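You operate a simulated robot arm through the tools that you are given. There is no shell and no other tool.

You are at the controls of a simulated robot arm. One attempt, no reset.

JOB
Set the controls near the middle of the drawer bench. At the end: the blue call button is switched off; the grey call button is switched off; the green call button is switched off; the store dial is turned to chill; whatever was shut is shut again. Leave all else as you found it, and nothing knocked over.

Only the result counts: the job must be done as asked and must still hold three seconds after the hand-in. Knocking over, shifting, dropping, spilling or breaking anything else fails it.

ROBOT AND FRAMES
A 7-joint arm with a two-finger parallel gripper, fixed in place. Base frame: the origin is at the foot of the arm, x ahead of it, y to its left, z up. Lengths are in m, angles in rad, forces in N, time in s.
With the tool pointing down near the work surface it reaches from about 0.42 to 0.9 m from the base axis. Its first joint turns from -2.496 to 2.496 rad. Payload 3 kg.
Tool frame: the origin (TCP) lies between the finger pads and is the grasp point; the fingertips stand 0.03 m ahead of it; z points along the fingers, y is the line along which they close. The gripper opens to 0.094 m. The fingers are 0.028 m wide and 0.01 m thick; the gripper's body (0.05 by 0.096 m) begins 0.055 m behind the TCP.
Orientation is that of the tool frame in the base frame, as [roll, pitch, yaw] about the fixed x, y, z axes, in that order (R = Rz(yaw) Ry(pitch) Rx(roll)). With the fingers straight down and closing along the base's y, the tool's x points along the base's -x, its y along +y and its z along -z.

CONTROLS
- The arm moves only by the tool move_arm. Its argument "rows" is a list of rows, each a list of 6 numbers: the shift along the tool's x, y, z in m, then the turn, a rotation vector about the tool's x, y, z in rad. In form: [[tx, ty, tz, wx, wy, wz], ...]. A call has 1 to 20 rows; each row shifts and turns the commanded pose from where the row before left it, along the tool's axes as they then stand. "jaw" is the opening, from 0 (shut) to 1 (fully open), set as the call begins (left out, the last holds). Rows are played at 5 a second. More than 0.05 m and 0.15 rad between two rows, or a gripper value outside its range, and nothing of the call is played. A pose out of reach is approached as far as the arm can. The call stops where the force on the tool passes 40 N (or 10 N more than at its start, if that is more) or the arm is blocked; 0.2 s more then pass. The fingers move at their own pace (about 0.072 m/s each) and stop on an object; they squeeze with about 27 N. The grip force told is the motor's: it shows also when the fingers shut on nothing. Time passes only in rows, and 0.2 s behind the last, so rows that do not move let the fingers close. The reply holds the time, the measured pose of the TCP, the force on the tool along the base axes, the opening and the grip force, in the units named above and with some noise, with the torque about the TCP (base axes, N m) and any sound that the robot's microphone picked up.
- Cameras (640 x 400 px; columns grow to the right, rows downward): "scene" is fixed at [0.2195, 0.6505, 1.5677]; the picture's right is [-0.61, -0.79, 0.00], its down [-0.52, 0.40, -0.75] and it looks along [0.59, -0.46, -0.66] (base axes); focal length 331 px, centre (320, 200). "wrist" rides on the gripper at [0.076, 0.014, -0.103] in the tool frame; the picture's right is [-0.18, 0.98, 0.00], its down [-0.75, -0.14, -0.64] and it looks along [-0.63, -0.12, 0.77] (tool axes); focal length 243 px, centre (320, 200). There is no depth. A picture from a camera that has moved, and an enlarged one, comes with that camera's place and axes in the base frame and with its lens.
- get_image(camera): a new picture of that camera. No time passes.
- close_up(camera, box): a new picture of the part [left, top, right, bottom] of that camera's present view, enlarged. No time passes.
- sign_off(): hands the job in; it is judged then, once.

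Nothing tells you positions but the pictures and the camera data. Unless the task says otherwise, let go and move clear before handing in.

The tools are called by a JSON object that holds its "method" and its "body". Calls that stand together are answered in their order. move_arm: Moves the arm, as the interface text tells. Its arguments: {"type":"object","properties":{"rows":{"type":"array","items":{"type":"array","items":{"type":"number"}}},"jaw":{"type":"number"}},"required":["rows"]} The other tools are called the same way: get_image (camera) takes a picture; close_up (camera, box) takes an enlarged picture of a part of a camera's view; sign_off () hands the job in.

At the start:

```text
time: 0.0
tool_pos: [0.6308, 0.1244, 1.0984]
ee_rot: [-3.14, -0.002, 3.142]
force: [-0.5, -0.2, 0.4]
torque: [0.0, -0.01, 0.0]
opening: 0.0939
grip_force: 0.0
```

scene: 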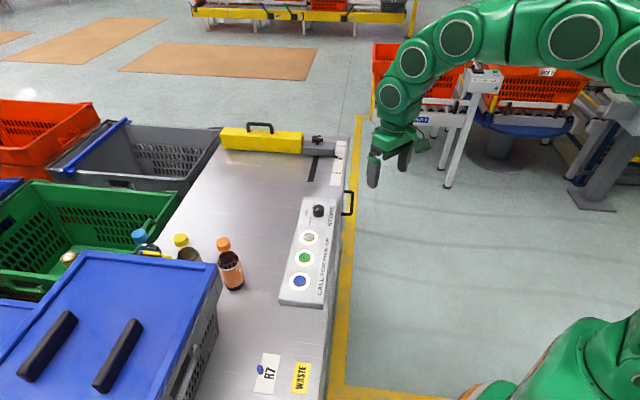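
wrist: 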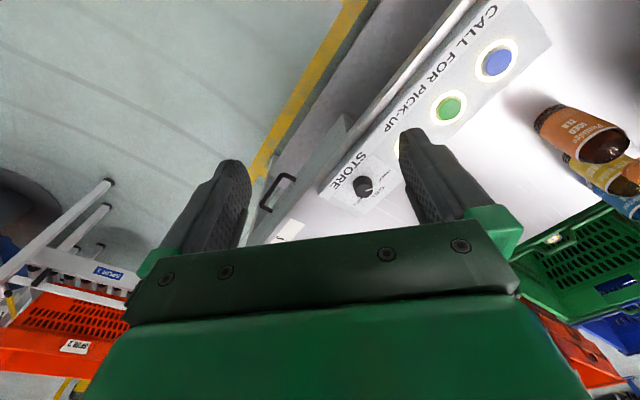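

I see a bench with a grey control panel holding a store dial and three call buttons (grey, green, blue), plus bottles and crates nearby. I'll take close-ups of the panel before moving.

{"method": "close_up", "body": {"camera": "scene", "box": [260, 180, 380, 320]}}

{"method": "close_up", "body": {"camera": "wrist", "box": [320, 0, 560, 220]}}

{"method": "close_up", "body": {"camera": "scene", "box": [200, 110, 380, 230]}}

```text
2.86 times, centred on (320, 250) of scene
camera zoom: at [0.2195, 0.6505, 1.5677], right [-0.61, -0.79, 0.0], down [-0.52, 0.4, -0.75], along [0.59, -0.46, -0.66], focal length 947 px, centre (320, 57)
```

zoom: 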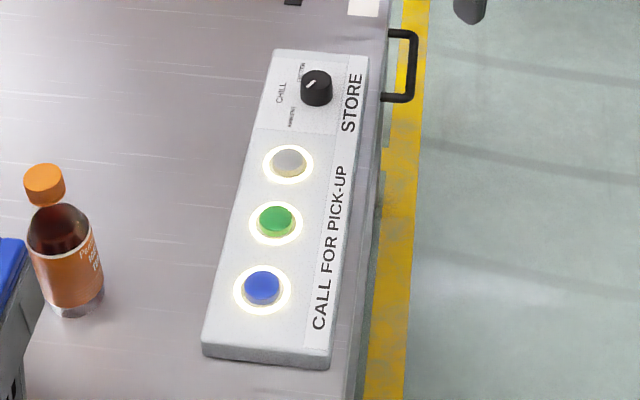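

```text
1.82 times, centred on (440, 110) of wrist
camera zoom: at [0.5536, 0.1402, 1.2013], right [0.18, 0.98, 0.0], down [0.75, -0.14, 0.64], along [0.63, -0.12, -0.77], focal length 441 px, centre (102, 364)
```

zoom: 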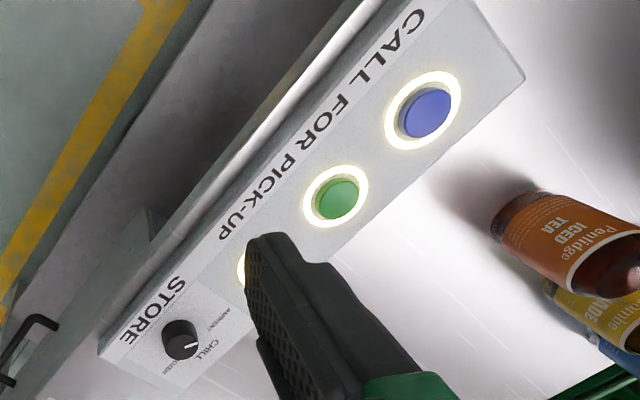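

```text
3.33 times, centred on (290, 170) of scene
camera zoom: at [0.2195, 0.6505, 1.5677], right [-0.61, -0.79, 0.0], down [-0.52, 0.4, -0.75], along [0.59, -0.46, -0.66], focal length 1104 px, centre (420, 300)
```

zoom: 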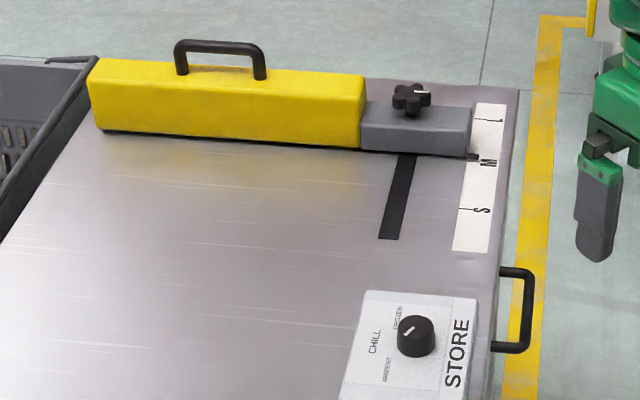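

All three button rings appear lit, so all are on. Next I'll look harder at the dial pointer and the labels.

{"method": "close_up", "body": {"camera": "scene", "box": [295, 192, 343, 222]}}

{"method": "close_up", "body": {"camera": "wrist", "box": [320, 140, 416, 220]}}

{"method": "close_up", "body": {"camera": "scene", "box": [280, 225, 344, 305]}}

{"method": "close_up", "body": {"camera": "scene", "box": [230, 290, 390, 400]}}

```text
13.33 times, centred on (319, 207) of scene
camera zoom: at [0.2195, 0.6505, 1.5677], right [-0.61, -0.79, 0.0], down [-0.52, 0.4, -0.75], along [0.59, -0.46, -0.66], focal length 4418 px, centre (333, 107)
```

zoom: 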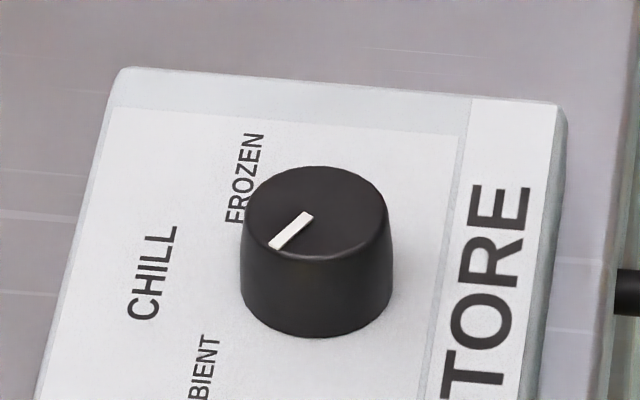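

```text
5.00 times, centred on (368, 180) of wrist
camera zoom: at [0.5536, 0.1402, 1.2013], right [0.18, 0.98, 0.0], down [0.75, -0.14, 0.64], along [0.63, -0.12, -0.77], focal length 1213 px, centre (80, 300)
```

zoom: 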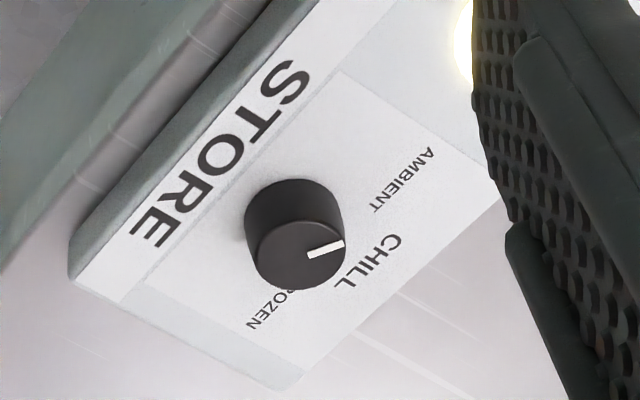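

```text
5.00 times, centred on (312, 265) of scene
camera zoom: at [0.2195, 0.6505, 1.5677], right [-0.61, -0.79, 0.0], down [-0.52, 0.4, -0.75], along [0.59, -0.46, -0.66], focal length 1657 px, centre (360, -125)
```

zoom: 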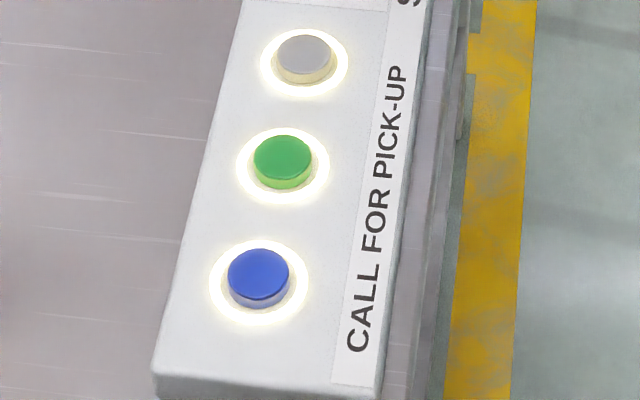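

```text
3.64 times, centred on (310, 345) of scene
camera zoom: at [0.2195, 0.6505, 1.5677], right [-0.61, -0.79, 0.0], down [-0.52, 0.4, -0.75], along [0.59, -0.46, -0.66], focal length 1205 px, centre (356, -327)
```

zoom: 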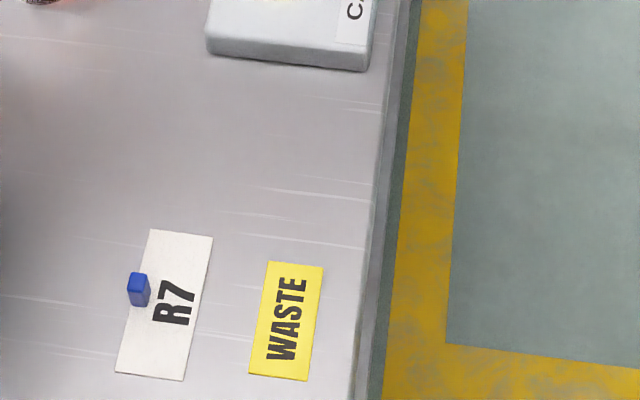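

The rings on all three buttons are lit and the dial points to AMBIENT. By triangulation the dial cap is near (0.843, 0.169, 0.838), and blue, green and grey are near (0.667, 0.370), (0.723, 0.313) and (0.780, 0.257) at z≈0.819. I'll hover above the dial first and refine these.

{"method": "move_arm", "body": {"rows": [[-0.0302, 0.0063, 0.0184, 0, 0, 0], [-0.0302, 0.0063, 0.0184, 0, 0, 0], [-0.0302, 0.0063, 0.0184, 0, 0, 0], [-0.0302, 0.0063, 0.0184, 0, 0, 0], [-0.0302, 0.0063, 0.0184, 0, 0, 0], [-0.0302, 0.0063, 0.0184, 0, 0, 0], [-0.0302, 0.0063, 0.0184, 0, 0, 0], [0, 0, 0, 0, 0, 0]], "jaw": 0.75}}

{"method": "get_image", "body": {"camera": "wrist"}}

{"method": "get_image", "body": {"camera": "scene"}}

```text
time: 1.8
tool_pos: [0.842, 0.1696, 0.9691]
ee_rot: [-3.141, -0.001, 3.141]
force: [-0.1, -0.3, 0.2]
torque: [0.01, -0.03, -0.01]
opening: 0.0705
grip_force: 0.1
```

```text
taken
camera wrist: at [0.7661, 0.1839, 1.0713], right [0.18, 0.98, 0.0], down [0.75, -0.14, 0.64], along [0.63, -0.12, -0.77], focal length 243 px, centre (320, 200)
```

wrist: 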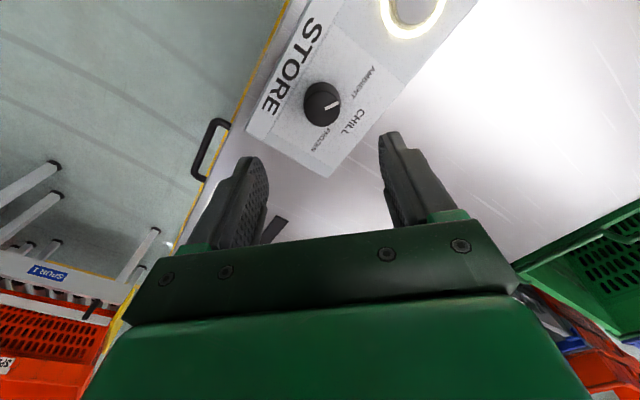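

```text
taken
```

scene: 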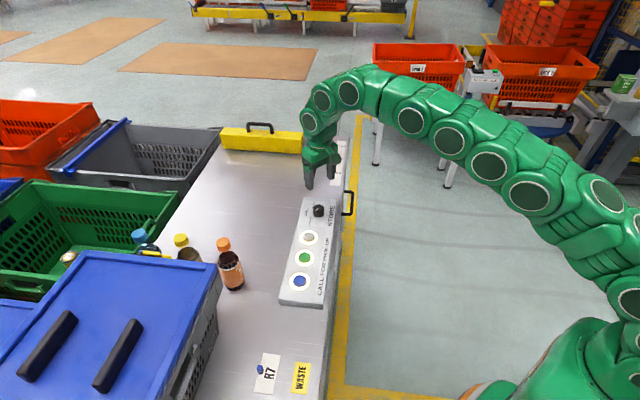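

The gripper hovers over the dial area at z≈0.969. I'll take a close-up from here to refine the dial's place.

{"method": "close_up", "body": {"camera": "wrist", "box": [270, 60, 390, 150]}}

{"method": "close_up", "body": {"camera": "scene", "box": [280, 150, 360, 220]}}

```text
4.44 times, centred on (330, 105) of wrist
camera zoom: at [0.7661, 0.1839, 1.0713], right [0.18, 0.98, 0.0], down [0.75, -0.14, 0.64], along [0.63, -0.12, -0.77], focal length 1078 px, centre (276, 622)
```

zoom: 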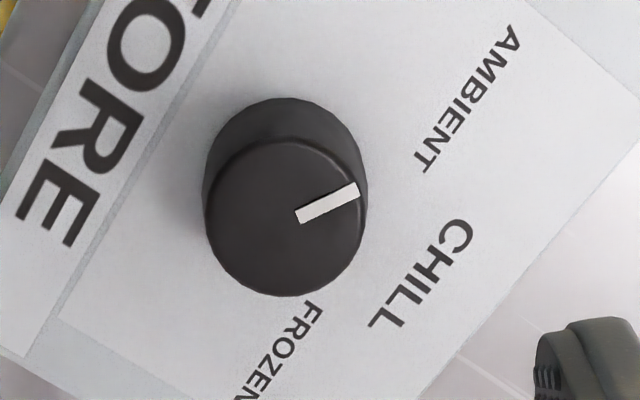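

```text
5.71 times, centred on (320, 185) of scene
camera zoom: at [0.2195, 0.6505, 1.5677], right [-0.61, -0.79, 0.0], down [-0.52, 0.4, -0.75], along [0.59, -0.46, -0.66], focal length 1894 px, centre (320, 286)
```

zoom: 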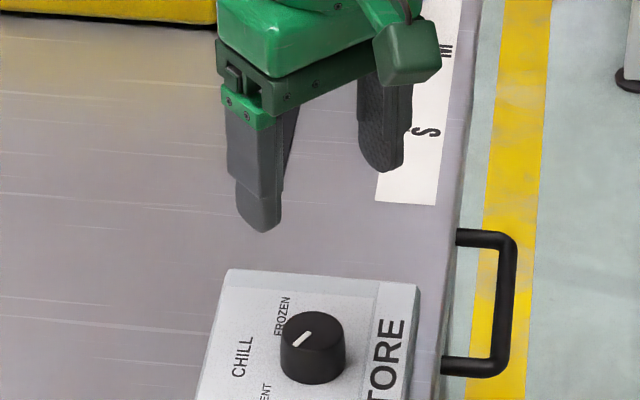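

The dial axis refines to about (0.8455, 0.1697), with its top at 0.838 and the panel face at ≈0.812. I'll pre-rotate the hand by +0.49 rad for turning room, then come down to just above the knob.

{"method": "move_arm", "body": {"rows": [[-0.0035, 0, 0, 0, 0, 0], [0, 0, 0, 0, 0, -0.098], [0, 0, 0, 0, 0, -0.098], [0, 0, 0, 0, 0, -0.098], [0, 0, 0, 0, 0, -0.098], [0, 0, 0, 0, 0, -0.098], [0, 0, 0.03, 0, 0, 0], [0, 0, 0.03, 0, 0, 0], [0, 0, 0, 0, 0, 0]]}}

{"method": "get_image", "body": {"camera": "wrist"}}

{"method": "close_up", "body": {"camera": "scene", "box": [280, 150, 360, 220]}}

```text
time: 3.8
tool_pos: [0.8466, 0.1689, 0.9079]
ee_rot: [3.139, 0.0, -2.65]
force: [-0.2, 0.2, 0.1]
torque: [0.01, 0.0, -0.01]
opening: 0.0707
grip_force: 0.0
```

```text
taken
camera wrist: at [0.7718, 0.1472, 1.0117], right [-0.3, 0.95, 0.0], down [0.73, 0.23, 0.64], along [0.61, 0.19, -0.77], focal length 243 px, centre (320, 200)
```

wrist: 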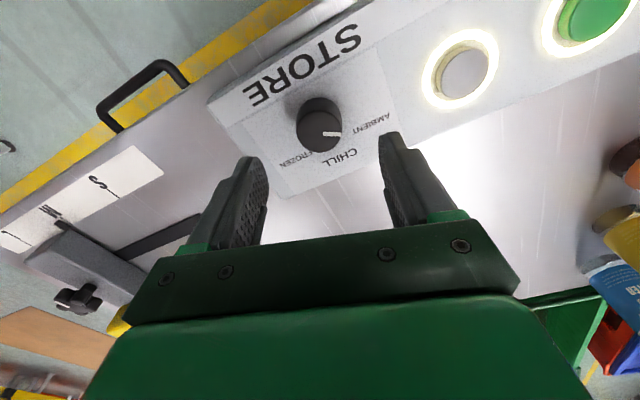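

```text
5.71 times, centred on (320, 185) of scene
camera zoom: at [0.2195, 0.6505, 1.5677], right [-0.61, -0.79, 0.0], down [-0.52, 0.4, -0.75], along [0.59, -0.46, -0.66], focal length 1894 px, centre (320, 286)
```

zoom: 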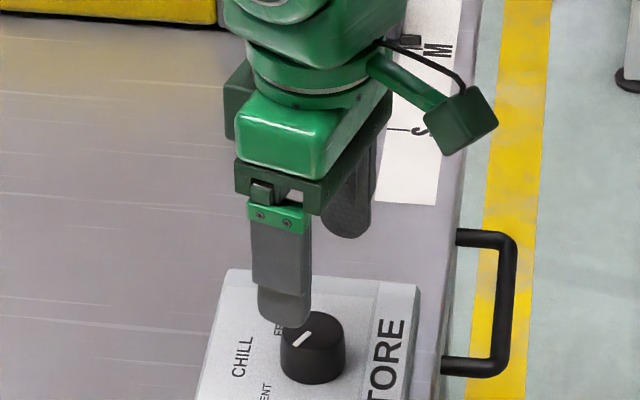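

The hand is directly above the knob with the jaws straddling it. One more close-up will confirm the centring before I descend.

{"method": "close_up", "body": {"camera": "wrist", "box": [270, 80, 380, 170]}}

```text
4.44 times, centred on (325, 125) of wrist
camera zoom: at [0.7718, 0.1472, 1.0117], right [-0.3, 0.95, 0.0], down [0.73, 0.23, 0.64], along [0.61, 0.19, -0.77], focal length 1078 px, centre (298, 533)
```

zoom: 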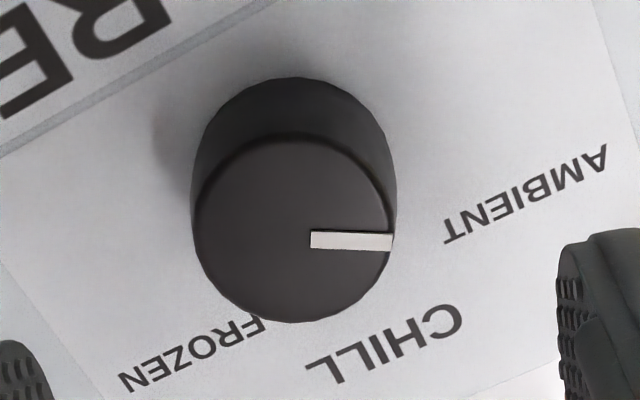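

The refined knob centre is (0.846, 0.1695), about 1 mm from the TCP. I'll descend to z≈0.848 and then close on the knob.

{"method": "move_arm", "body": {"rows": [[0, 0, 0.02, 0, 0, 0], [0, 0, 0.02, 0, 0, 0], [0, 0, 0.012, 0, 0, 0], [0, 0, 0.008, 0, 0, 0], [0, 0, 0, 0, 0, 0]]}}

{"method": "close_up", "body": {"camera": "scene", "box": [280, 150, 360, 220]}}

{"method": "get_image", "body": {"camera": "wrist"}}

```text
time: 5.0
tool_pos: [0.8466, 0.1705, 0.8487]
ee_rot: [-3.141, 0.0, -2.65]
force: [0.3, -0.2, 0.5]
torque: [-0.03, 0.01, 0.03]
opening: 0.0704
grip_force: 0.0
```

```text
5.71 times, centred on (320, 185) of scene
camera zoom: at [0.2195, 0.6505, 1.5677], right [-0.61, -0.79, 0.0], down [-0.52, 0.4, -0.75], along [0.59, -0.46, -0.66], focal length 1894 px, centre (320, 286)
```

zoom: 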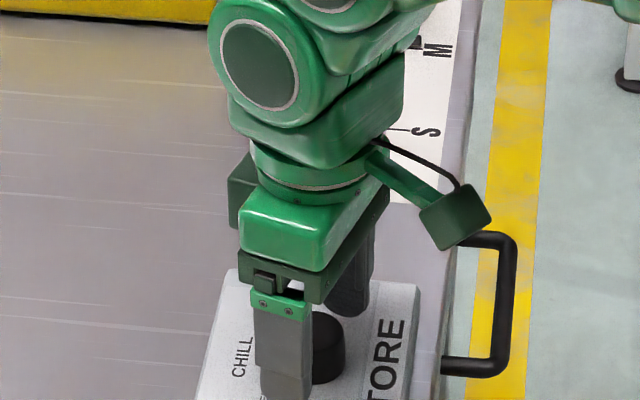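

```text
taken
camera wrist: at [0.7715, 0.1472, 0.9515], right [-0.3, 0.95, 0.0], down [0.73, 0.23, 0.64], along [0.61, 0.19, -0.77], focal length 243 px, centre (320, 200)
```

wrist: 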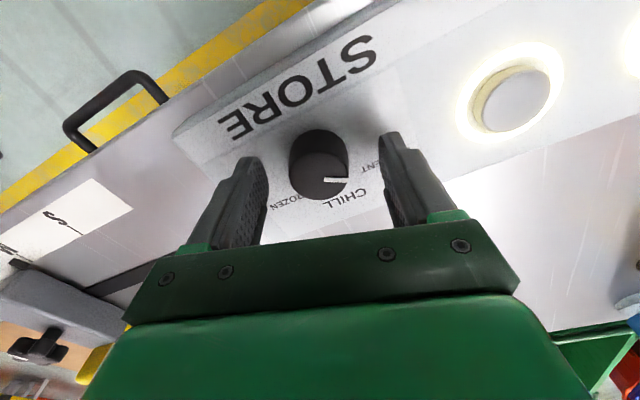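

The fingers straddle the knob with clearance on both sides and no contact. I'll close on it now.

{"method": "move_arm", "body": {"rows": [[0, 0, 0, 0, 0, 0], [0, 0, 0, 0, 0, 0], [0, 0, 0, 0, 0, 0], [0, 0, 0, 0, 0, 0]], "jaw": 0}}

{"method": "get_image", "body": {"camera": "wrist"}}

```text
time: 6.0
tool_pos: [0.8464, 0.1702, 0.8483]
ee_rot: [-3.14, 0.001, -2.653]
force: [8.9, -12.8, -3.7]
torque: [-0.4, -0.34, -0.03]
opening: 0.0363
grip_force: 44.5
```

```text
taken
camera wrist: at [0.7718, 0.1461, 0.9516], right [-0.3, 0.95, 0.0], down [0.73, 0.23, 0.64], along [0.61, 0.19, -0.77], focal length 243 px, centre (320, 200)
```

wrist: 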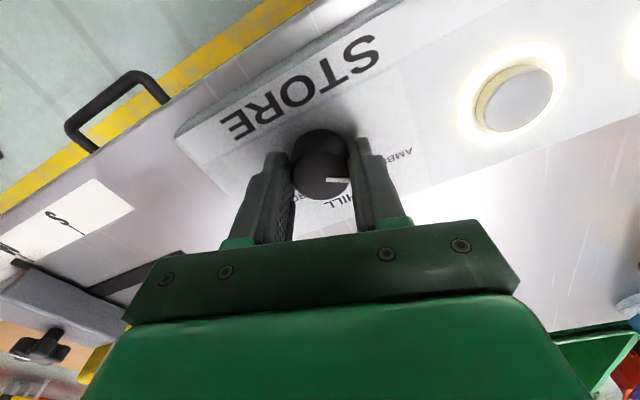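

The knob is gripped (opening 0.036), with a small side force that suggests about 1 mm of offset. I'll nudge about 1 mm along the closing axis to relieve it before turning.

{"method": "move_arm", "body": {"rows": [[0, -0.001, 0, 0, 0, 0], [0, 0, 0, 0, 0, 0]]}}

```text
time: 6.6
tool_pos: [0.8458, 0.1693, 0.8486]
ee_rot: [-3.141, -0.001, -2.652]
force: [22.3, -7.8, -15.1]
torque: [-0.01, -0.98, -0.03]
opening: 0.0362
grip_force: 44.8
```

The side force shifted rather than vanishing. I'll let it settle and read again before turning.

{"method": "move_arm", "body": {"rows": [[0, 0, 0, 0, 0, 0], [0, 0, 0, 0, 0, 0], [0, 0, 0, 0, 0, 0]]}}

```text
time: 7.4
tool_pos: [0.8461, 0.1692, 0.849]
ee_rot: [-3.141, 0.0, -2.65]
force: [26.8, -5.3, -15.5]
torque: [-0.08, -0.65, -0.05]
opening: 0.0363
grip_force: 44.8
```

The steady ~30 N side load leaves too little margin for turning. I'll open the jaws, check the free pose, and grip again.

{"method": "move_arm", "body": {"rows": [[0, 0, 0, 0, 0, 0], [0, 0, 0, 0, 0, 0], [0, 0, 0, 0, 0, 0]], "jaw": 0.6}}

{"method": "close_up", "body": {"camera": "wrist", "box": [220, 90, 420, 230]}}

```text
time: 8.2
tool_pos: [0.8466, 0.1689, 0.8489]
ee_rot: [-3.141, 0.0, -2.652]
force: [-0.2, 0.2, -0.4]
torque: [0.02, 0.01, 0.02]
opening: 0.0567
grip_force: 0.1
```

```text
2.86 times, centred on (320, 160) of wrist
camera zoom: at [0.7713, 0.146, 0.9521], right [-0.3, 0.95, 0.0], down [0.73, 0.23, 0.64], along [0.61, 0.19, -0.77], focal length 693 px, centre (320, 314)
```

zoom: 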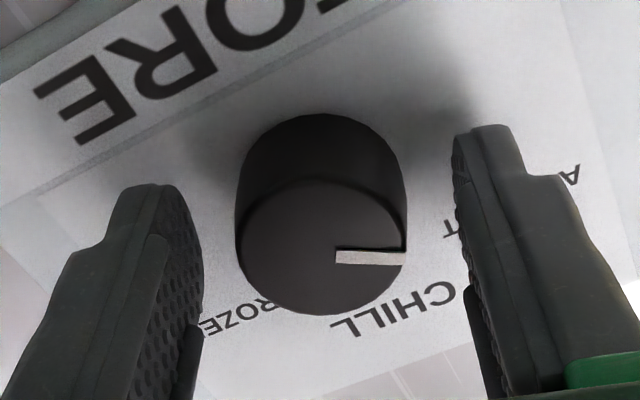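

Released, the arm reads zero force and the dial is still at AMBIENT and centred between the fingers. I'll let the arm settle fully, then grip again.

{"method": "move_arm", "body": {"rows": [[0, 0, 0, 0, 0, 0], [0, 0, 0, 0, 0, 0], [0, 0, 0, 0, 0, 0], [0, 0, 0, 0, 0, 0], [0, 0, 0, 0, 0, 0]]}}

{"method": "move_arm", "body": {"rows": [[0, 0, 0, 0, 0, 0], [0, 0, 0, 0, 0, 0], [0, 0, 0, 0, 0, 0]], "jaw": 0.3}}

```text
time: 9.4
tool_pos: [0.8465, 0.1688, 0.8485]
ee_rot: [-3.14, 0.0, -2.65]
force: [-0.4, 0.6, 0.0]
torque: [0.03, -0.01, 0.02]
opening: 0.0563
grip_force: 0.0
```

```text
time: 10.2
tool_pos: [0.8464, 0.1692, 0.8484]
ee_rot: [-3.141, 0.0, -2.65]
force: [1.7, -2.7, 0.3]
torque: [-0.09, -0.14, -0.01]
opening: 0.0363
grip_force: 45.6
```

Now the grip is clean, with only ~3 N of side force. I'll start turning the dial clockwise (seen from above), about half the way.

{"method": "move_arm", "body": {"rows": [[0, 0, 0, 0, 0, 0.08], [0, 0, 0, 0, 0, 0.08], [0, 0, 0, 0, 0, 0.08], [0, 0, 0, 0, 0, 0.08], [0, 0, 0, 0, 0, 0.08], [0, 0, 0, 0, 0, 0.08]]}}

{"method": "get_image", "body": {"camera": "wrist"}}

```text
time: 11.6
tool_pos: [0.8458, 0.1703, 0.8487]
ee_rot: [3.141, -0.001, -3.13]
force: [2.0, 9.7, -5.4]
torque: [0.3, 0.38, 0.04]
opening: 0.0364
grip_force: 45.0
```

```text
taken
camera wrist: at [0.7687, 0.184, 0.9523], right [0.17, 0.98, 0.0], down [0.76, -0.13, 0.64], along [0.63, -0.11, -0.77], focal length 243 px, centre (320, 200)
```

wrist: 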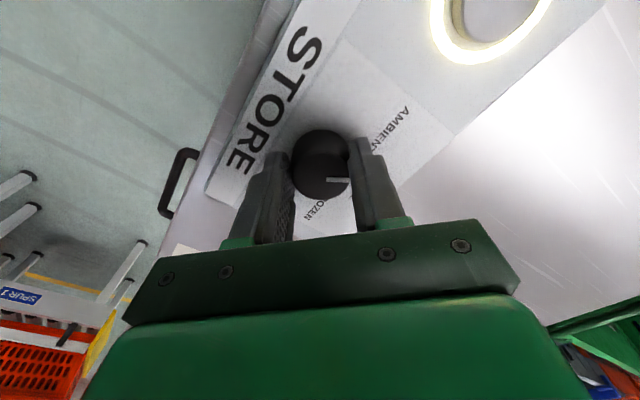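

The dial follows the hand, its pointer fixed in the gripper view, with low forces. I'll continue the turn to about 1.0 rad in total.

{"method": "move_arm", "body": {"rows": [[0, 0, 0, 0, 0, 0.08], [0, 0, 0, 0, 0, 0.08], [0, 0, 0, 0, 0, 0.08], [0, 0, 0, 0, 0, 0.08], [0, 0, 0, 0, 0, 0.08], [0, 0, 0, 0, 0, 0.08], [0, 0, 0, 0, 0, 0.04], [0, 0, 0, 0, 0, 0]]}}

{"method": "close_up", "body": {"camera": "wrist", "box": [220, 90, 420, 230]}}

```text
time: 13.0
tool_pos: [0.8459, 0.1709, 0.8498]
ee_rot: [3.139, 0.0, 2.682]
force: [3.2, 2.2, 0.0]
torque: [-0.01, -0.31, -0.01]
opening: 0.0362
grip_force: 44.8
stopped in row 7: the force on the tool passed its limit at 41 N (the readings are from after the stop); the commanded pose is now the measured one
```

```text
2.86 times, centred on (320, 160) of wrist
camera zoom: at [0.7832, 0.2183, 0.9523], right [0.6, 0.8, 0.0], down [0.61, -0.46, 0.64], along [0.51, -0.38, -0.77], focal length 693 px, centre (320, 314)
```

zoom: 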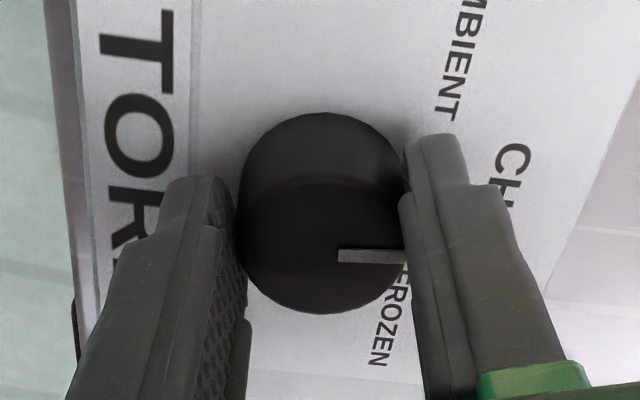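

The turn stopped at 0.95 rad on a side-force spike, which has now relaxed to ~4 N. The pointer is at about 52° and CHILL is at 45°, so I'll continue gently by about 0.1 rad.

{"method": "move_arm", "body": {"rows": [[0, 0, 0, 0, 0, 0.04], [0, 0, 0, 0, 0, 0.04], [0, 0, 0, 0, 0, 0.03], [0, 0, 0, 0, 0, 0]]}}

{"method": "close_up", "body": {"camera": "wrist", "box": [220, 90, 420, 230]}}

```text
time: 14.0
tool_pos: [0.8456, 0.1727, 0.8487]
ee_rot: [3.136, 0.0, 2.572]
force: [-0.5, 13.3, 0.2]
torque: [0.32, -0.04, 0.06]
opening: 0.0365
grip_force: 45.0
```

```text
2.86 times, centred on (320, 160) of wrist
camera zoom: at [0.789, 0.2252, 0.9524], right [0.69, 0.73, 0.0], down [0.56, -0.53, 0.64], along [0.47, -0.44, -0.77], focal length 693 px, centre (320, 314)
```

zoom: 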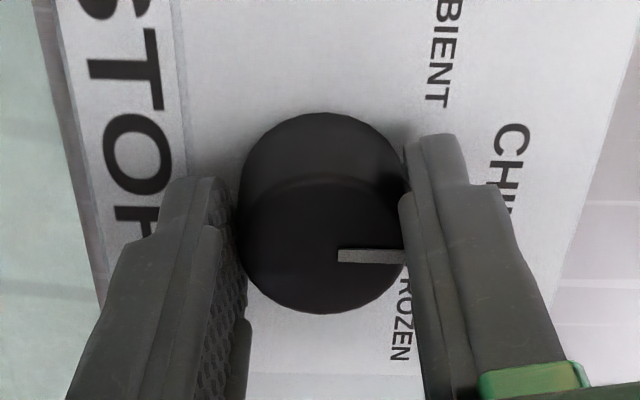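

The pointer is now at about 46°, essentially on CHILL. The TCP reads about 3 mm more in y than before, so I'll check whether the panel has moved.

{"method": "close_up", "body": {"camera": "scene", "box": [260, 180, 380, 320]}}

{"method": "close_up", "body": {"camera": "scene", "box": [280, 150, 360, 220]}}

```text
2.86 times, centred on (320, 250) of scene
camera zoom: at [0.2195, 0.6505, 1.5677], right [-0.61, -0.79, 0.0], down [-0.52, 0.4, -0.75], along [0.59, -0.46, -0.66], focal length 947 px, centre (320, 57)
```

zoom: 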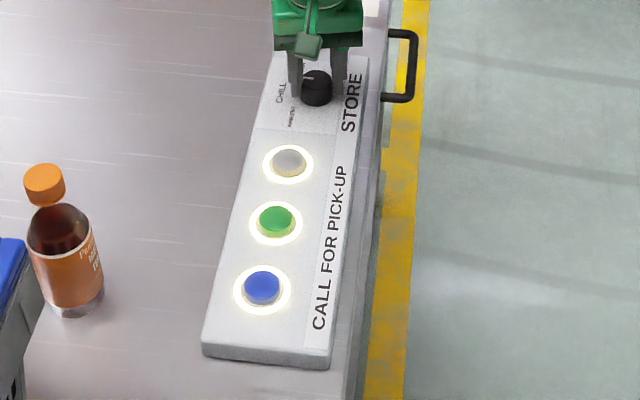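

```text
5.71 times, centred on (320, 185) of scene
camera zoom: at [0.2195, 0.6505, 1.5677], right [-0.61, -0.79, 0.0], down [-0.52, 0.4, -0.75], along [0.59, -0.46, -0.66], focal length 1894 px, centre (320, 286)
```

zoom: 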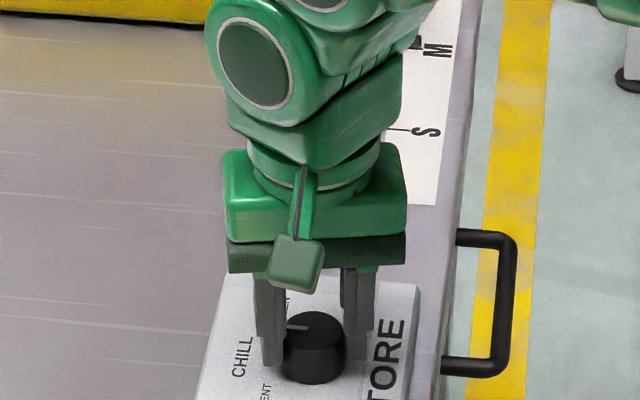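

The panel has not moved, and the dial pointer now looks aimed at CHILL. I'll open the jaws and rise straight up to inspect it.

{"method": "move_arm", "body": {"rows": [[0, 0, 0, 0, 0, 0], [0, 0, 0, 0, 0, 0], [0, 0, 0, 0, 0, 0]], "jaw": 0.6}}

{"method": "close_up", "body": {"camera": "wrist", "box": [220, 90, 420, 230]}}

{"method": "close_up", "body": {"camera": "scene", "box": [295, 192, 343, 222]}}

```text
time: 14.8
tool_pos: [0.8469, 0.1712, 0.8492]
ee_rot: [-3.141, -0.001, 2.57]
force: [0.0, 0.6, 0.2]
torque: [-0.02, 0.01, -0.01]
opening: 0.0563
grip_force: 0.2
```

```text
2.86 times, centred on (320, 160) of wrist
camera zoom: at [0.7892, 0.2242, 0.9524], right [0.69, 0.73, 0.0], down [0.56, -0.53, 0.64], along [0.47, -0.44, -0.77], focal length 693 px, centre (320, 314)
```

zoom: 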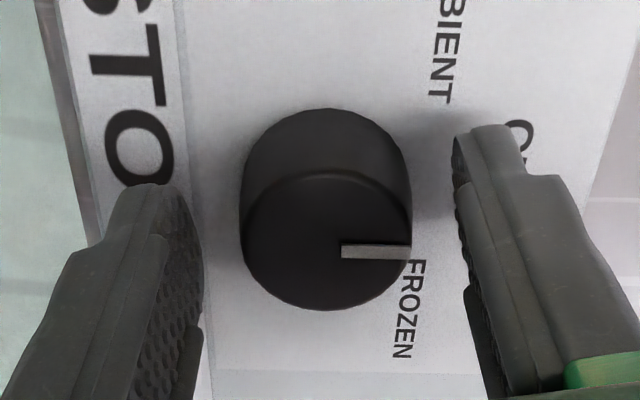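

```text
13.33 times, centred on (319, 207) of scene
camera zoom: at [0.2195, 0.6505, 1.5677], right [-0.61, -0.79, 0.0], down [-0.52, 0.4, -0.75], along [0.59, -0.46, -0.66], focal length 4418 px, centre (333, 107)
```

zoom: 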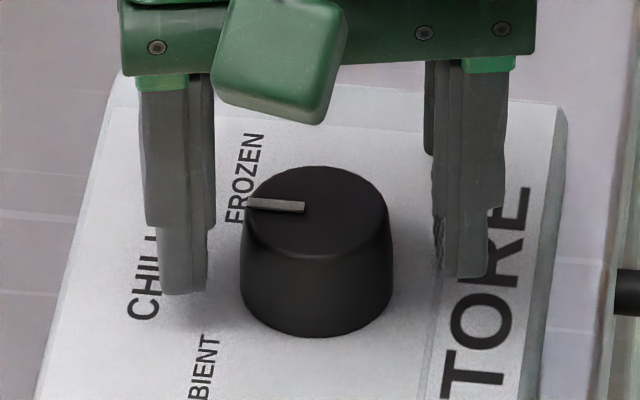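

The scene view puts the pointer at 44.6°, on CHILL. Next I'll rise clear, then move to hover above the grey button with the fingers closed.

{"method": "move_arm", "body": {"rows": [[0, 0, -0.03, 0, 0, 0], [0, 0, -0.04, 0, 0, 0], [0, 0, -0.03, 0, 0, 0], [0, 0, 0, 0, 0, 0]]}}

{"method": "move_arm", "body": {"rows": [[0.0342, 0.0118, 0, 0, 0, 0], [0.0342, 0.0118, 0, 0, 0, 0], [0.0342, 0.0118, 0, 0, 0, 0], [0, 0, 0, 0, 0, -0.1425], [0, 0, 0, 0, 0, -0.1425], [0, 0, 0, 0, 0, -0.1425], [0, 0, 0, 0, 0, -0.1425], [0, 0, 0, 0, 0, 0], [0, 0, 0, 0, 0, 0]], "jaw": 0}}

{"method": "get_image", "body": {"camera": "wrist"}}

{"method": "get_image", "body": {"camera": "scene"}}

```text
time: 15.8
tool_pos: [0.8476, 0.1732, 0.9486]
ee_rot: [3.137, 0.0, 2.57]
force: [-0.2, 0.0, 0.4]
torque: [0.0, -0.01, -0.01]
opening: 0.0563
grip_force: 0.0
```

```text
time: 17.8
tool_pos: [0.7781, 0.2564, 0.9497]
ee_rot: [3.14, 0.002, -3.141]
force: [-0.5, 0.2, 0.2]
torque: [-0.01, 0.02, 0.0]
opening: 0.0002
grip_force: 27.0
```

```text
taken
camera wrist: at [0.7011, 0.2705, 1.052], right [0.18, 0.98, 0.0], down [0.75, -0.14, 0.64], along [0.63, -0.12, -0.77], focal length 243 px, centre (320, 200)
```

wrist: 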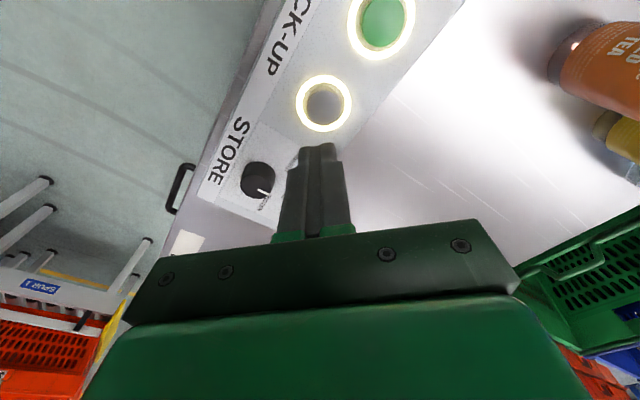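

```text
taken
```

scene: 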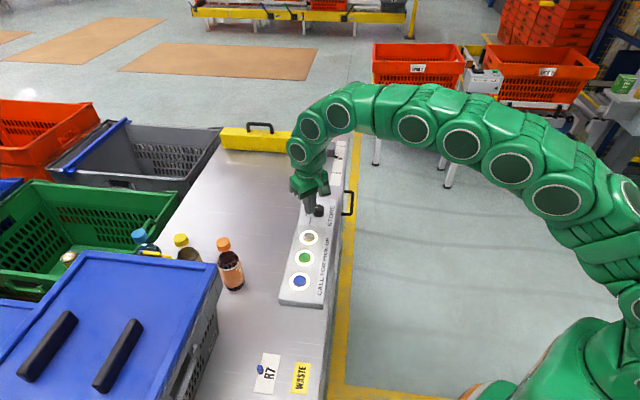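

{"method": "close_up", "body": {"camera": "wrist", "box": [270, 0, 430, 150]}}

{"method": "close_up", "body": {"camera": "wrist", "box": [220, 140, 320, 220]}}

```text
2.67 times, centred on (350, 75) of wrist
camera zoom: at [0.7011, 0.2705, 1.052], right [0.18, 0.98, 0.0], down [0.75, -0.14, 0.64], along [0.63, -0.12, -0.77], focal length 647 px, centre (240, 533)
```

zoom: 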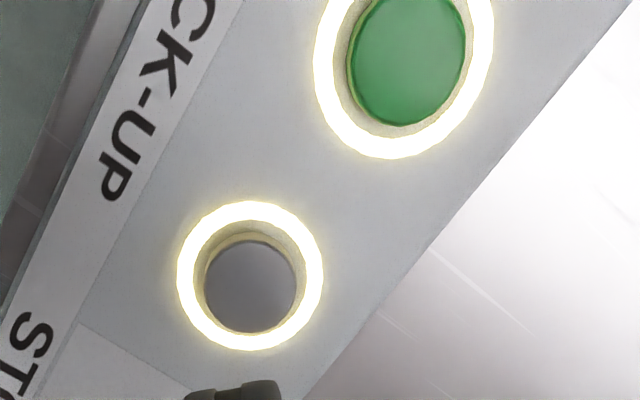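

```text
5.00 times, centred on (270, 180) of wrist
camera zoom: at [0.7011, 0.2705, 1.052], right [0.18, 0.98, 0.0], down [0.75, -0.14, 0.64], along [0.63, -0.12, -0.77], focal length 1213 px, centre (570, 300)
```

zoom: 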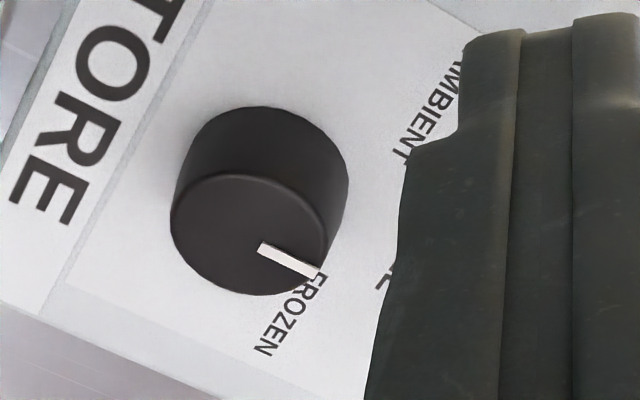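

The grey button cap refines to about (0.780, 0.258, 0.819). I'll align with it and come down to about 1.5 cm above it.

{"method": "move_arm", "body": {"rows": [[-0.0019, 0.0014, 0.03, 0, 0, 0], [0, 0, 0.03, 0, 0, 0], [0, 0, 0.025, 0, 0, 0], [0, 0, 0, 0, 0, 0], [0, 0, 0, 0, 0, 0]]}}

{"method": "close_up", "body": {"camera": "scene", "box": [260, 180, 380, 320]}}

{"method": "get_image", "body": {"camera": "wrist"}}

```text
time: 19.0
tool_pos: [0.7804, 0.257, 0.8638]
ee_rot: [3.139, 0.002, -3.141]
force: [0.1, 0.1, 0.7]
torque: [-0.01, 0.02, 0.0]
opening: 0.0001
grip_force: 27.3
```

```text
2.86 times, centred on (320, 250) of scene
camera zoom: at [0.2195, 0.6505, 1.5677], right [-0.61, -0.79, 0.0], down [-0.52, 0.4, -0.75], along [0.59, -0.46, -0.66], focal length 947 px, centre (320, 57)
```

zoom: 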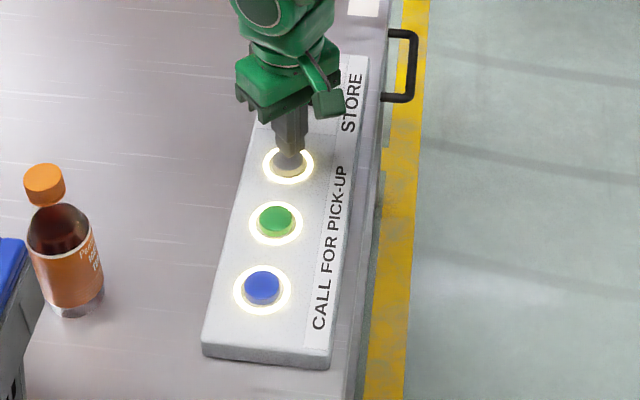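

```text
taken
camera wrist: at [0.7031, 0.2722, 0.9671], right [0.18, 0.98, 0.0], down [0.75, -0.14, 0.64], along [0.63, -0.12, -0.77], focal length 243 px, centre (320, 200)
```

wrist: 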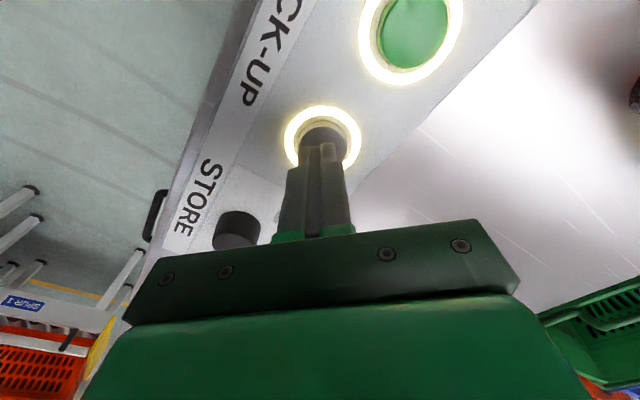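

The closed fingertips are centred over the grey button, about 15 mm above it. I'll press slowly and watch force and sound.

{"method": "move_arm", "body": {"rows": [[0, 0, 0.005, 0, 0, 0], [0, 0, 0.005, 0, 0, 0], [0, 0, 0.003, 0, 0, 0], [0, 0, 0.002, 0, 0, 0], [0, 0, 0.002, 0, 0, 0]]}}

{"method": "close_up", "body": {"camera": "scene", "box": [280, 210, 344, 305]}}

```text
time: 20.2
tool_pos: [0.7801, 0.2584, 0.8481]
ee_rot: [3.141, 0.002, 3.141]
force: [0.0, -0.7, 3.1]
torque: [-0.03, -0.03, 0.01]
opening: 0.0001
grip_force: 26.8
heard: click
```

```text
4.21 times, centred on (312, 258) of scene
camera zoom: at [0.2195, 0.6505, 1.5677], right [-0.61, -0.79, 0.0], down [-0.52, 0.4, -0.75], along [0.59, -0.46, -0.66], focal length 1395 px, centre (354, -42)
```

zoom: 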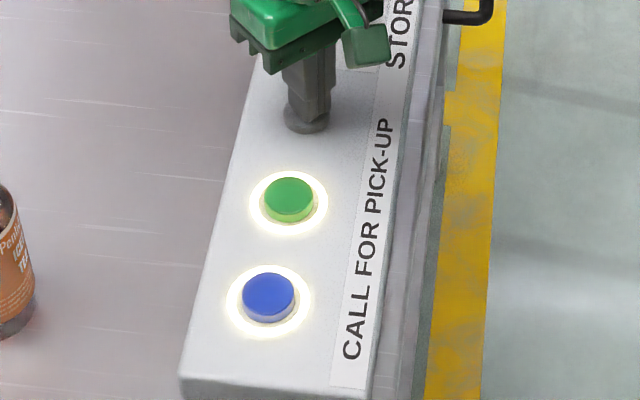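

A click sounded and the grey ring went dark. I'll retract straight up and check that it stays off.

{"method": "move_arm", "body": {"rows": [[0, 0, -0.01, 0, 0, 0], [0, 0, -0.03, 0, 0, 0], [0, 0, -0.04, 0, 0, 0], [0, 0, 0, 0, 0, 0]]}}

{"method": "close_up", "body": {"camera": "scene", "box": [280, 210, 344, 305]}}

```text
time: 21.2
tool_pos: [0.7801, 0.2561, 0.926]
ee_rot: [3.139, 0.002, 3.14]
force: [0.3, 0.4, 0.4]
torque: [-0.01, 0.02, 0.01]
opening: 0.0001
grip_force: 26.9
```

```text
4.21 times, centred on (312, 258) of scene
camera zoom: at [0.2195, 0.6505, 1.5677], right [-0.61, -0.79, 0.0], down [-0.52, 0.4, -0.75], along [0.59, -0.46, -0.66], focal length 1395 px, centre (354, -42)
```

zoom: 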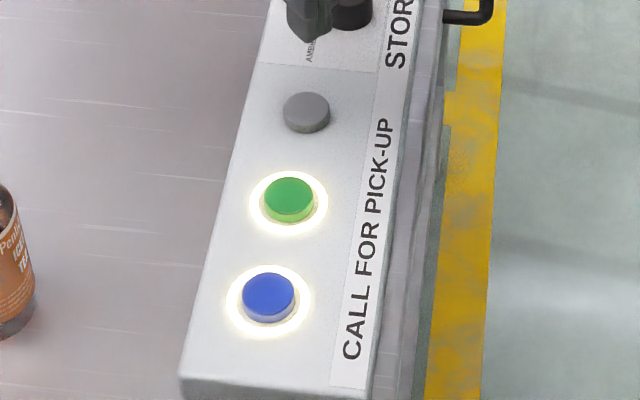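

Grey is off and has popped back up. Next I'll move over the green button at about (0.723, 0.314) and descend to just above it.

{"method": "move_arm", "body": {"rows": [[0.0284, 0.0283, 0, 0, 0, 0], [0.0284, 0.0283, 0, 0, 0, 0], [0, 0, 0, 0, 0, 0], [0, 0, 0.03, 0, 0, 0], [0, 0, 0.03, 0, 0, 0], [0, 0, 0, 0, 0, 0], [0, 0, 0, 0, 0, 0]]}}

{"method": "close_up", "body": {"camera": "scene", "box": [260, 180, 380, 320]}}

{"method": "get_image", "body": {"camera": "wrist"}}

```text
time: 22.8
tool_pos: [0.7222, 0.3129, 0.8654]
ee_rot: [3.14, 0.001, 3.14]
force: [1.1, -0.6, -0.5]
torque: [0.0, -0.02, 0.0]
opening: 0.0
grip_force: 26.8
```

```text
2.86 times, centred on (320, 250) of scene
camera zoom: at [0.2195, 0.6505, 1.5677], right [-0.61, -0.79, 0.0], down [-0.52, 0.4, -0.75], along [0.59, -0.46, -0.66], focal length 947 px, centre (320, 57)
```

zoom: 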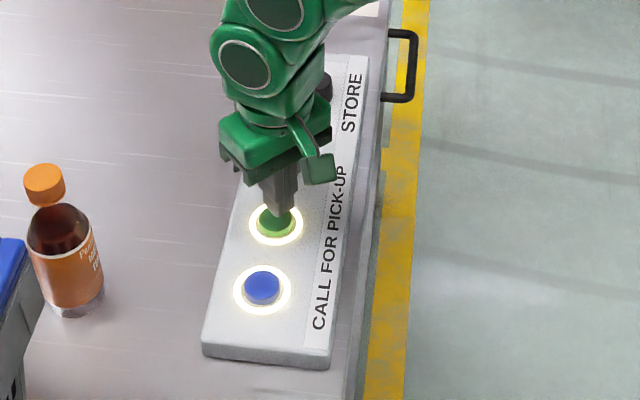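

```text
taken
camera wrist: at [0.6457, 0.3279, 0.9685], right [0.18, 0.98, 0.0], down [0.75, -0.14, 0.64], along [0.63, -0.12, -0.77], focal length 243 px, centre (320, 200)
```

wrist: 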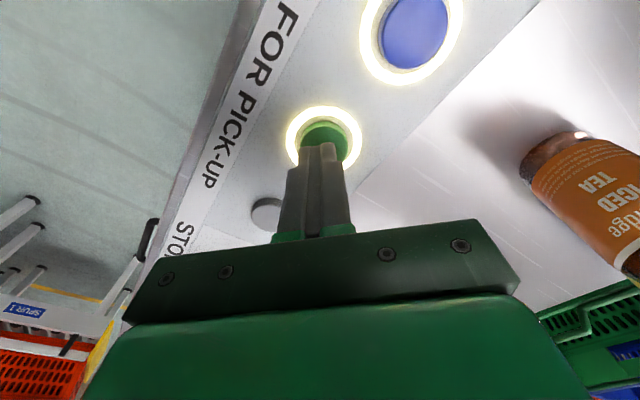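

The fingertips are centred over the green button, in the same geometry as on grey. I'll press it in the same slow way.

{"method": "move_arm", "body": {"rows": [[0, 0, 0.005, 0, 0, 0], [0, 0, 0.005, 0, 0, 0], [0, 0, 0.003, 0, 0, 0], [0, 0, 0.002, 0, 0, 0], [0, 0, 0.002, 0, 0, 0], [0, 0, 0.001, 0, 0, 0]]}}

{"method": "close_up", "body": {"camera": "scene", "box": [280, 210, 344, 305]}}

```text
time: 24.2
tool_pos: [0.7246, 0.3142, 0.8495]
ee_rot: [3.14, 0.001, -3.141]
force: [0.3, -0.3, 0.5]
torque: [0.0, -0.03, -0.01]
opening: 0.0
grip_force: 27.1
```

```text
4.21 times, centred on (312, 258) of scene
camera zoom: at [0.2195, 0.6505, 1.5677], right [-0.61, -0.79, 0.0], down [-0.52, 0.4, -0.75], along [0.59, -0.46, -0.66], focal length 1395 px, centre (354, -42)
```

zoom: 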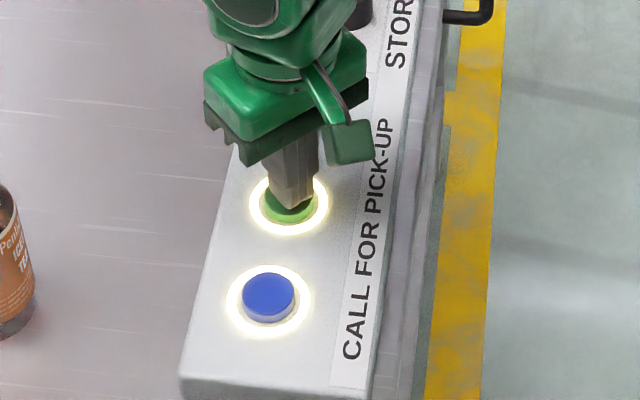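

No click yet and no contact force, so the ring is still lit. I'll lower a little more in small steps.

{"method": "move_arm", "body": {"rows": [[0, 0, 0.001, 0, 0, 0], [0, 0, 0.001, 0, 0, 0]]}}

{"method": "close_up", "body": {"camera": "scene", "box": [280, 210, 344, 305]}}

```text
time: 24.8
tool_pos: [0.7249, 0.3153, 0.8478]
ee_rot: [3.14, 0.002, 3.142]
force: [-1.1, -0.4, 2.5]
torque: [0.01, 0.01, -0.01]
opening: 0.0
grip_force: 27.2
heard: click
```

```text
4.21 times, centred on (312, 258) of scene
camera zoom: at [0.2195, 0.6505, 1.5677], right [-0.61, -0.79, 0.0], down [-0.52, 0.4, -0.75], along [0.59, -0.46, -0.66], focal length 1395 px, centre (354, -42)
```

zoom: 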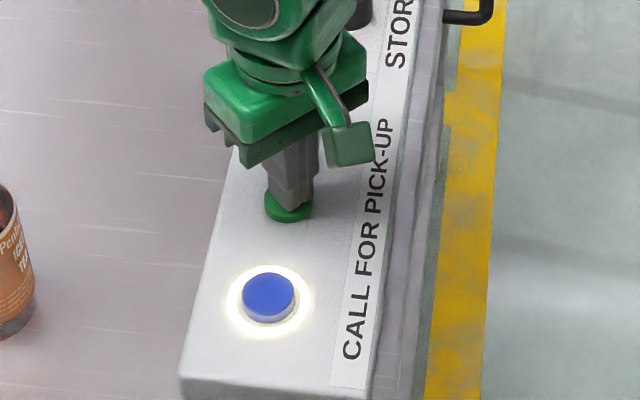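

A click sounded and the green ring is dark. I'll retract and move over the blue button at about (0.667, 0.370).

{"method": "move_arm", "body": {"rows": [[0, 0, -0.01, 0, 0, 0], [0, 0, -0.03, 0, 0, 0], [0, 0, -0.04, 0, 0, 0], [0, 0, 0, 0, 0, 0], [0.0282, 0.0282, 0, 0, 0, 0], [0.0282, 0.0282, 0, 0, 0, 0], [0, 0, 0, 0, 0, 0], [0, 0, 0.03, 0, 0, 0], [0, 0, 0.03, 0, 0, 0], [0, 0, 0, 0, 0, 0], [0, 0, 0, 0, 0, 0]]}}

{"method": "close_up", "body": {"camera": "scene", "box": [260, 180, 380, 320]}}

{"method": "get_image", "body": {"camera": "wrist"}}

```text
time: 27.2
tool_pos: [0.667, 0.3714, 0.868]
ee_rot: [3.139, 0.002, -3.141]
force: [0.3, 0.1, 0.3]
torque: [0.01, 0.0, 0.01]
opening: 0.0002
grip_force: 26.9
```

```text
2.86 times, centred on (320, 250) of scene
camera zoom: at [0.2195, 0.6505, 1.5677], right [-0.61, -0.79, 0.0], down [-0.52, 0.4, -0.75], along [0.59, -0.46, -0.66], focal length 947 px, centre (320, 57)
```

zoom: 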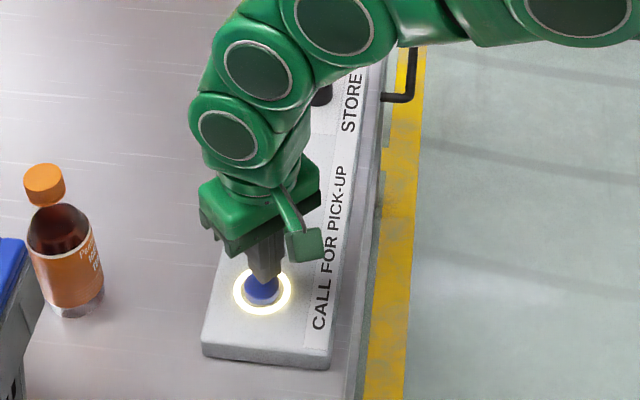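

```text
taken
camera wrist: at [0.5894, 0.3844, 0.9709], right [0.18, 0.98, 0.0], down [0.75, -0.14, 0.64], along [0.63, -0.12, -0.77], focal length 243 px, centre (320, 200)
```

wrist: 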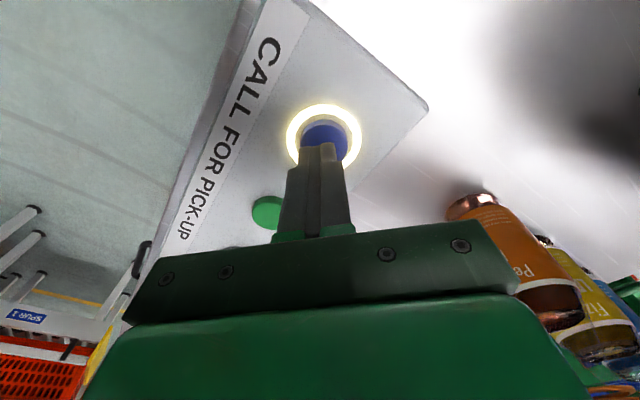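

The fingertips are centred over the blue button and well clear of the bottles. I'll press in small steps down to z≈0.848.

{"method": "move_arm", "body": {"rows": [[0, 0, 0.006, 0, 0, 0], [0, 0, 0.005, 0, 0, 0], [0, 0, 0.004, 0, 0, 0], [0, 0, 0.002, 0, 0, 0], [0, 0, 0.002, 0, 0, 0]]}}

{"method": "close_up", "body": {"camera": "scene", "box": [280, 210, 344, 305]}}

```text
time: 28.4
tool_pos: [0.6676, 0.3727, 0.848]
ee_rot: [3.138, 0.004, -3.141]
force: [-1.0, -0.1, 1.8]
torque: [0.0, 0.0, -0.02]
opening: 0.0
grip_force: 26.9
heard: click
```

```text
4.21 times, centred on (312, 258) of scene
camera zoom: at [0.2195, 0.6505, 1.5677], right [-0.61, -0.79, 0.0], down [-0.52, 0.4, -0.75], along [0.59, -0.46, -0.66], focal length 1395 px, centre (354, -42)
```

zoom: 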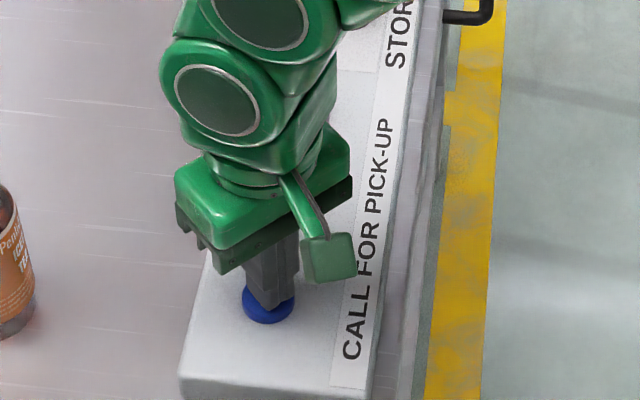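

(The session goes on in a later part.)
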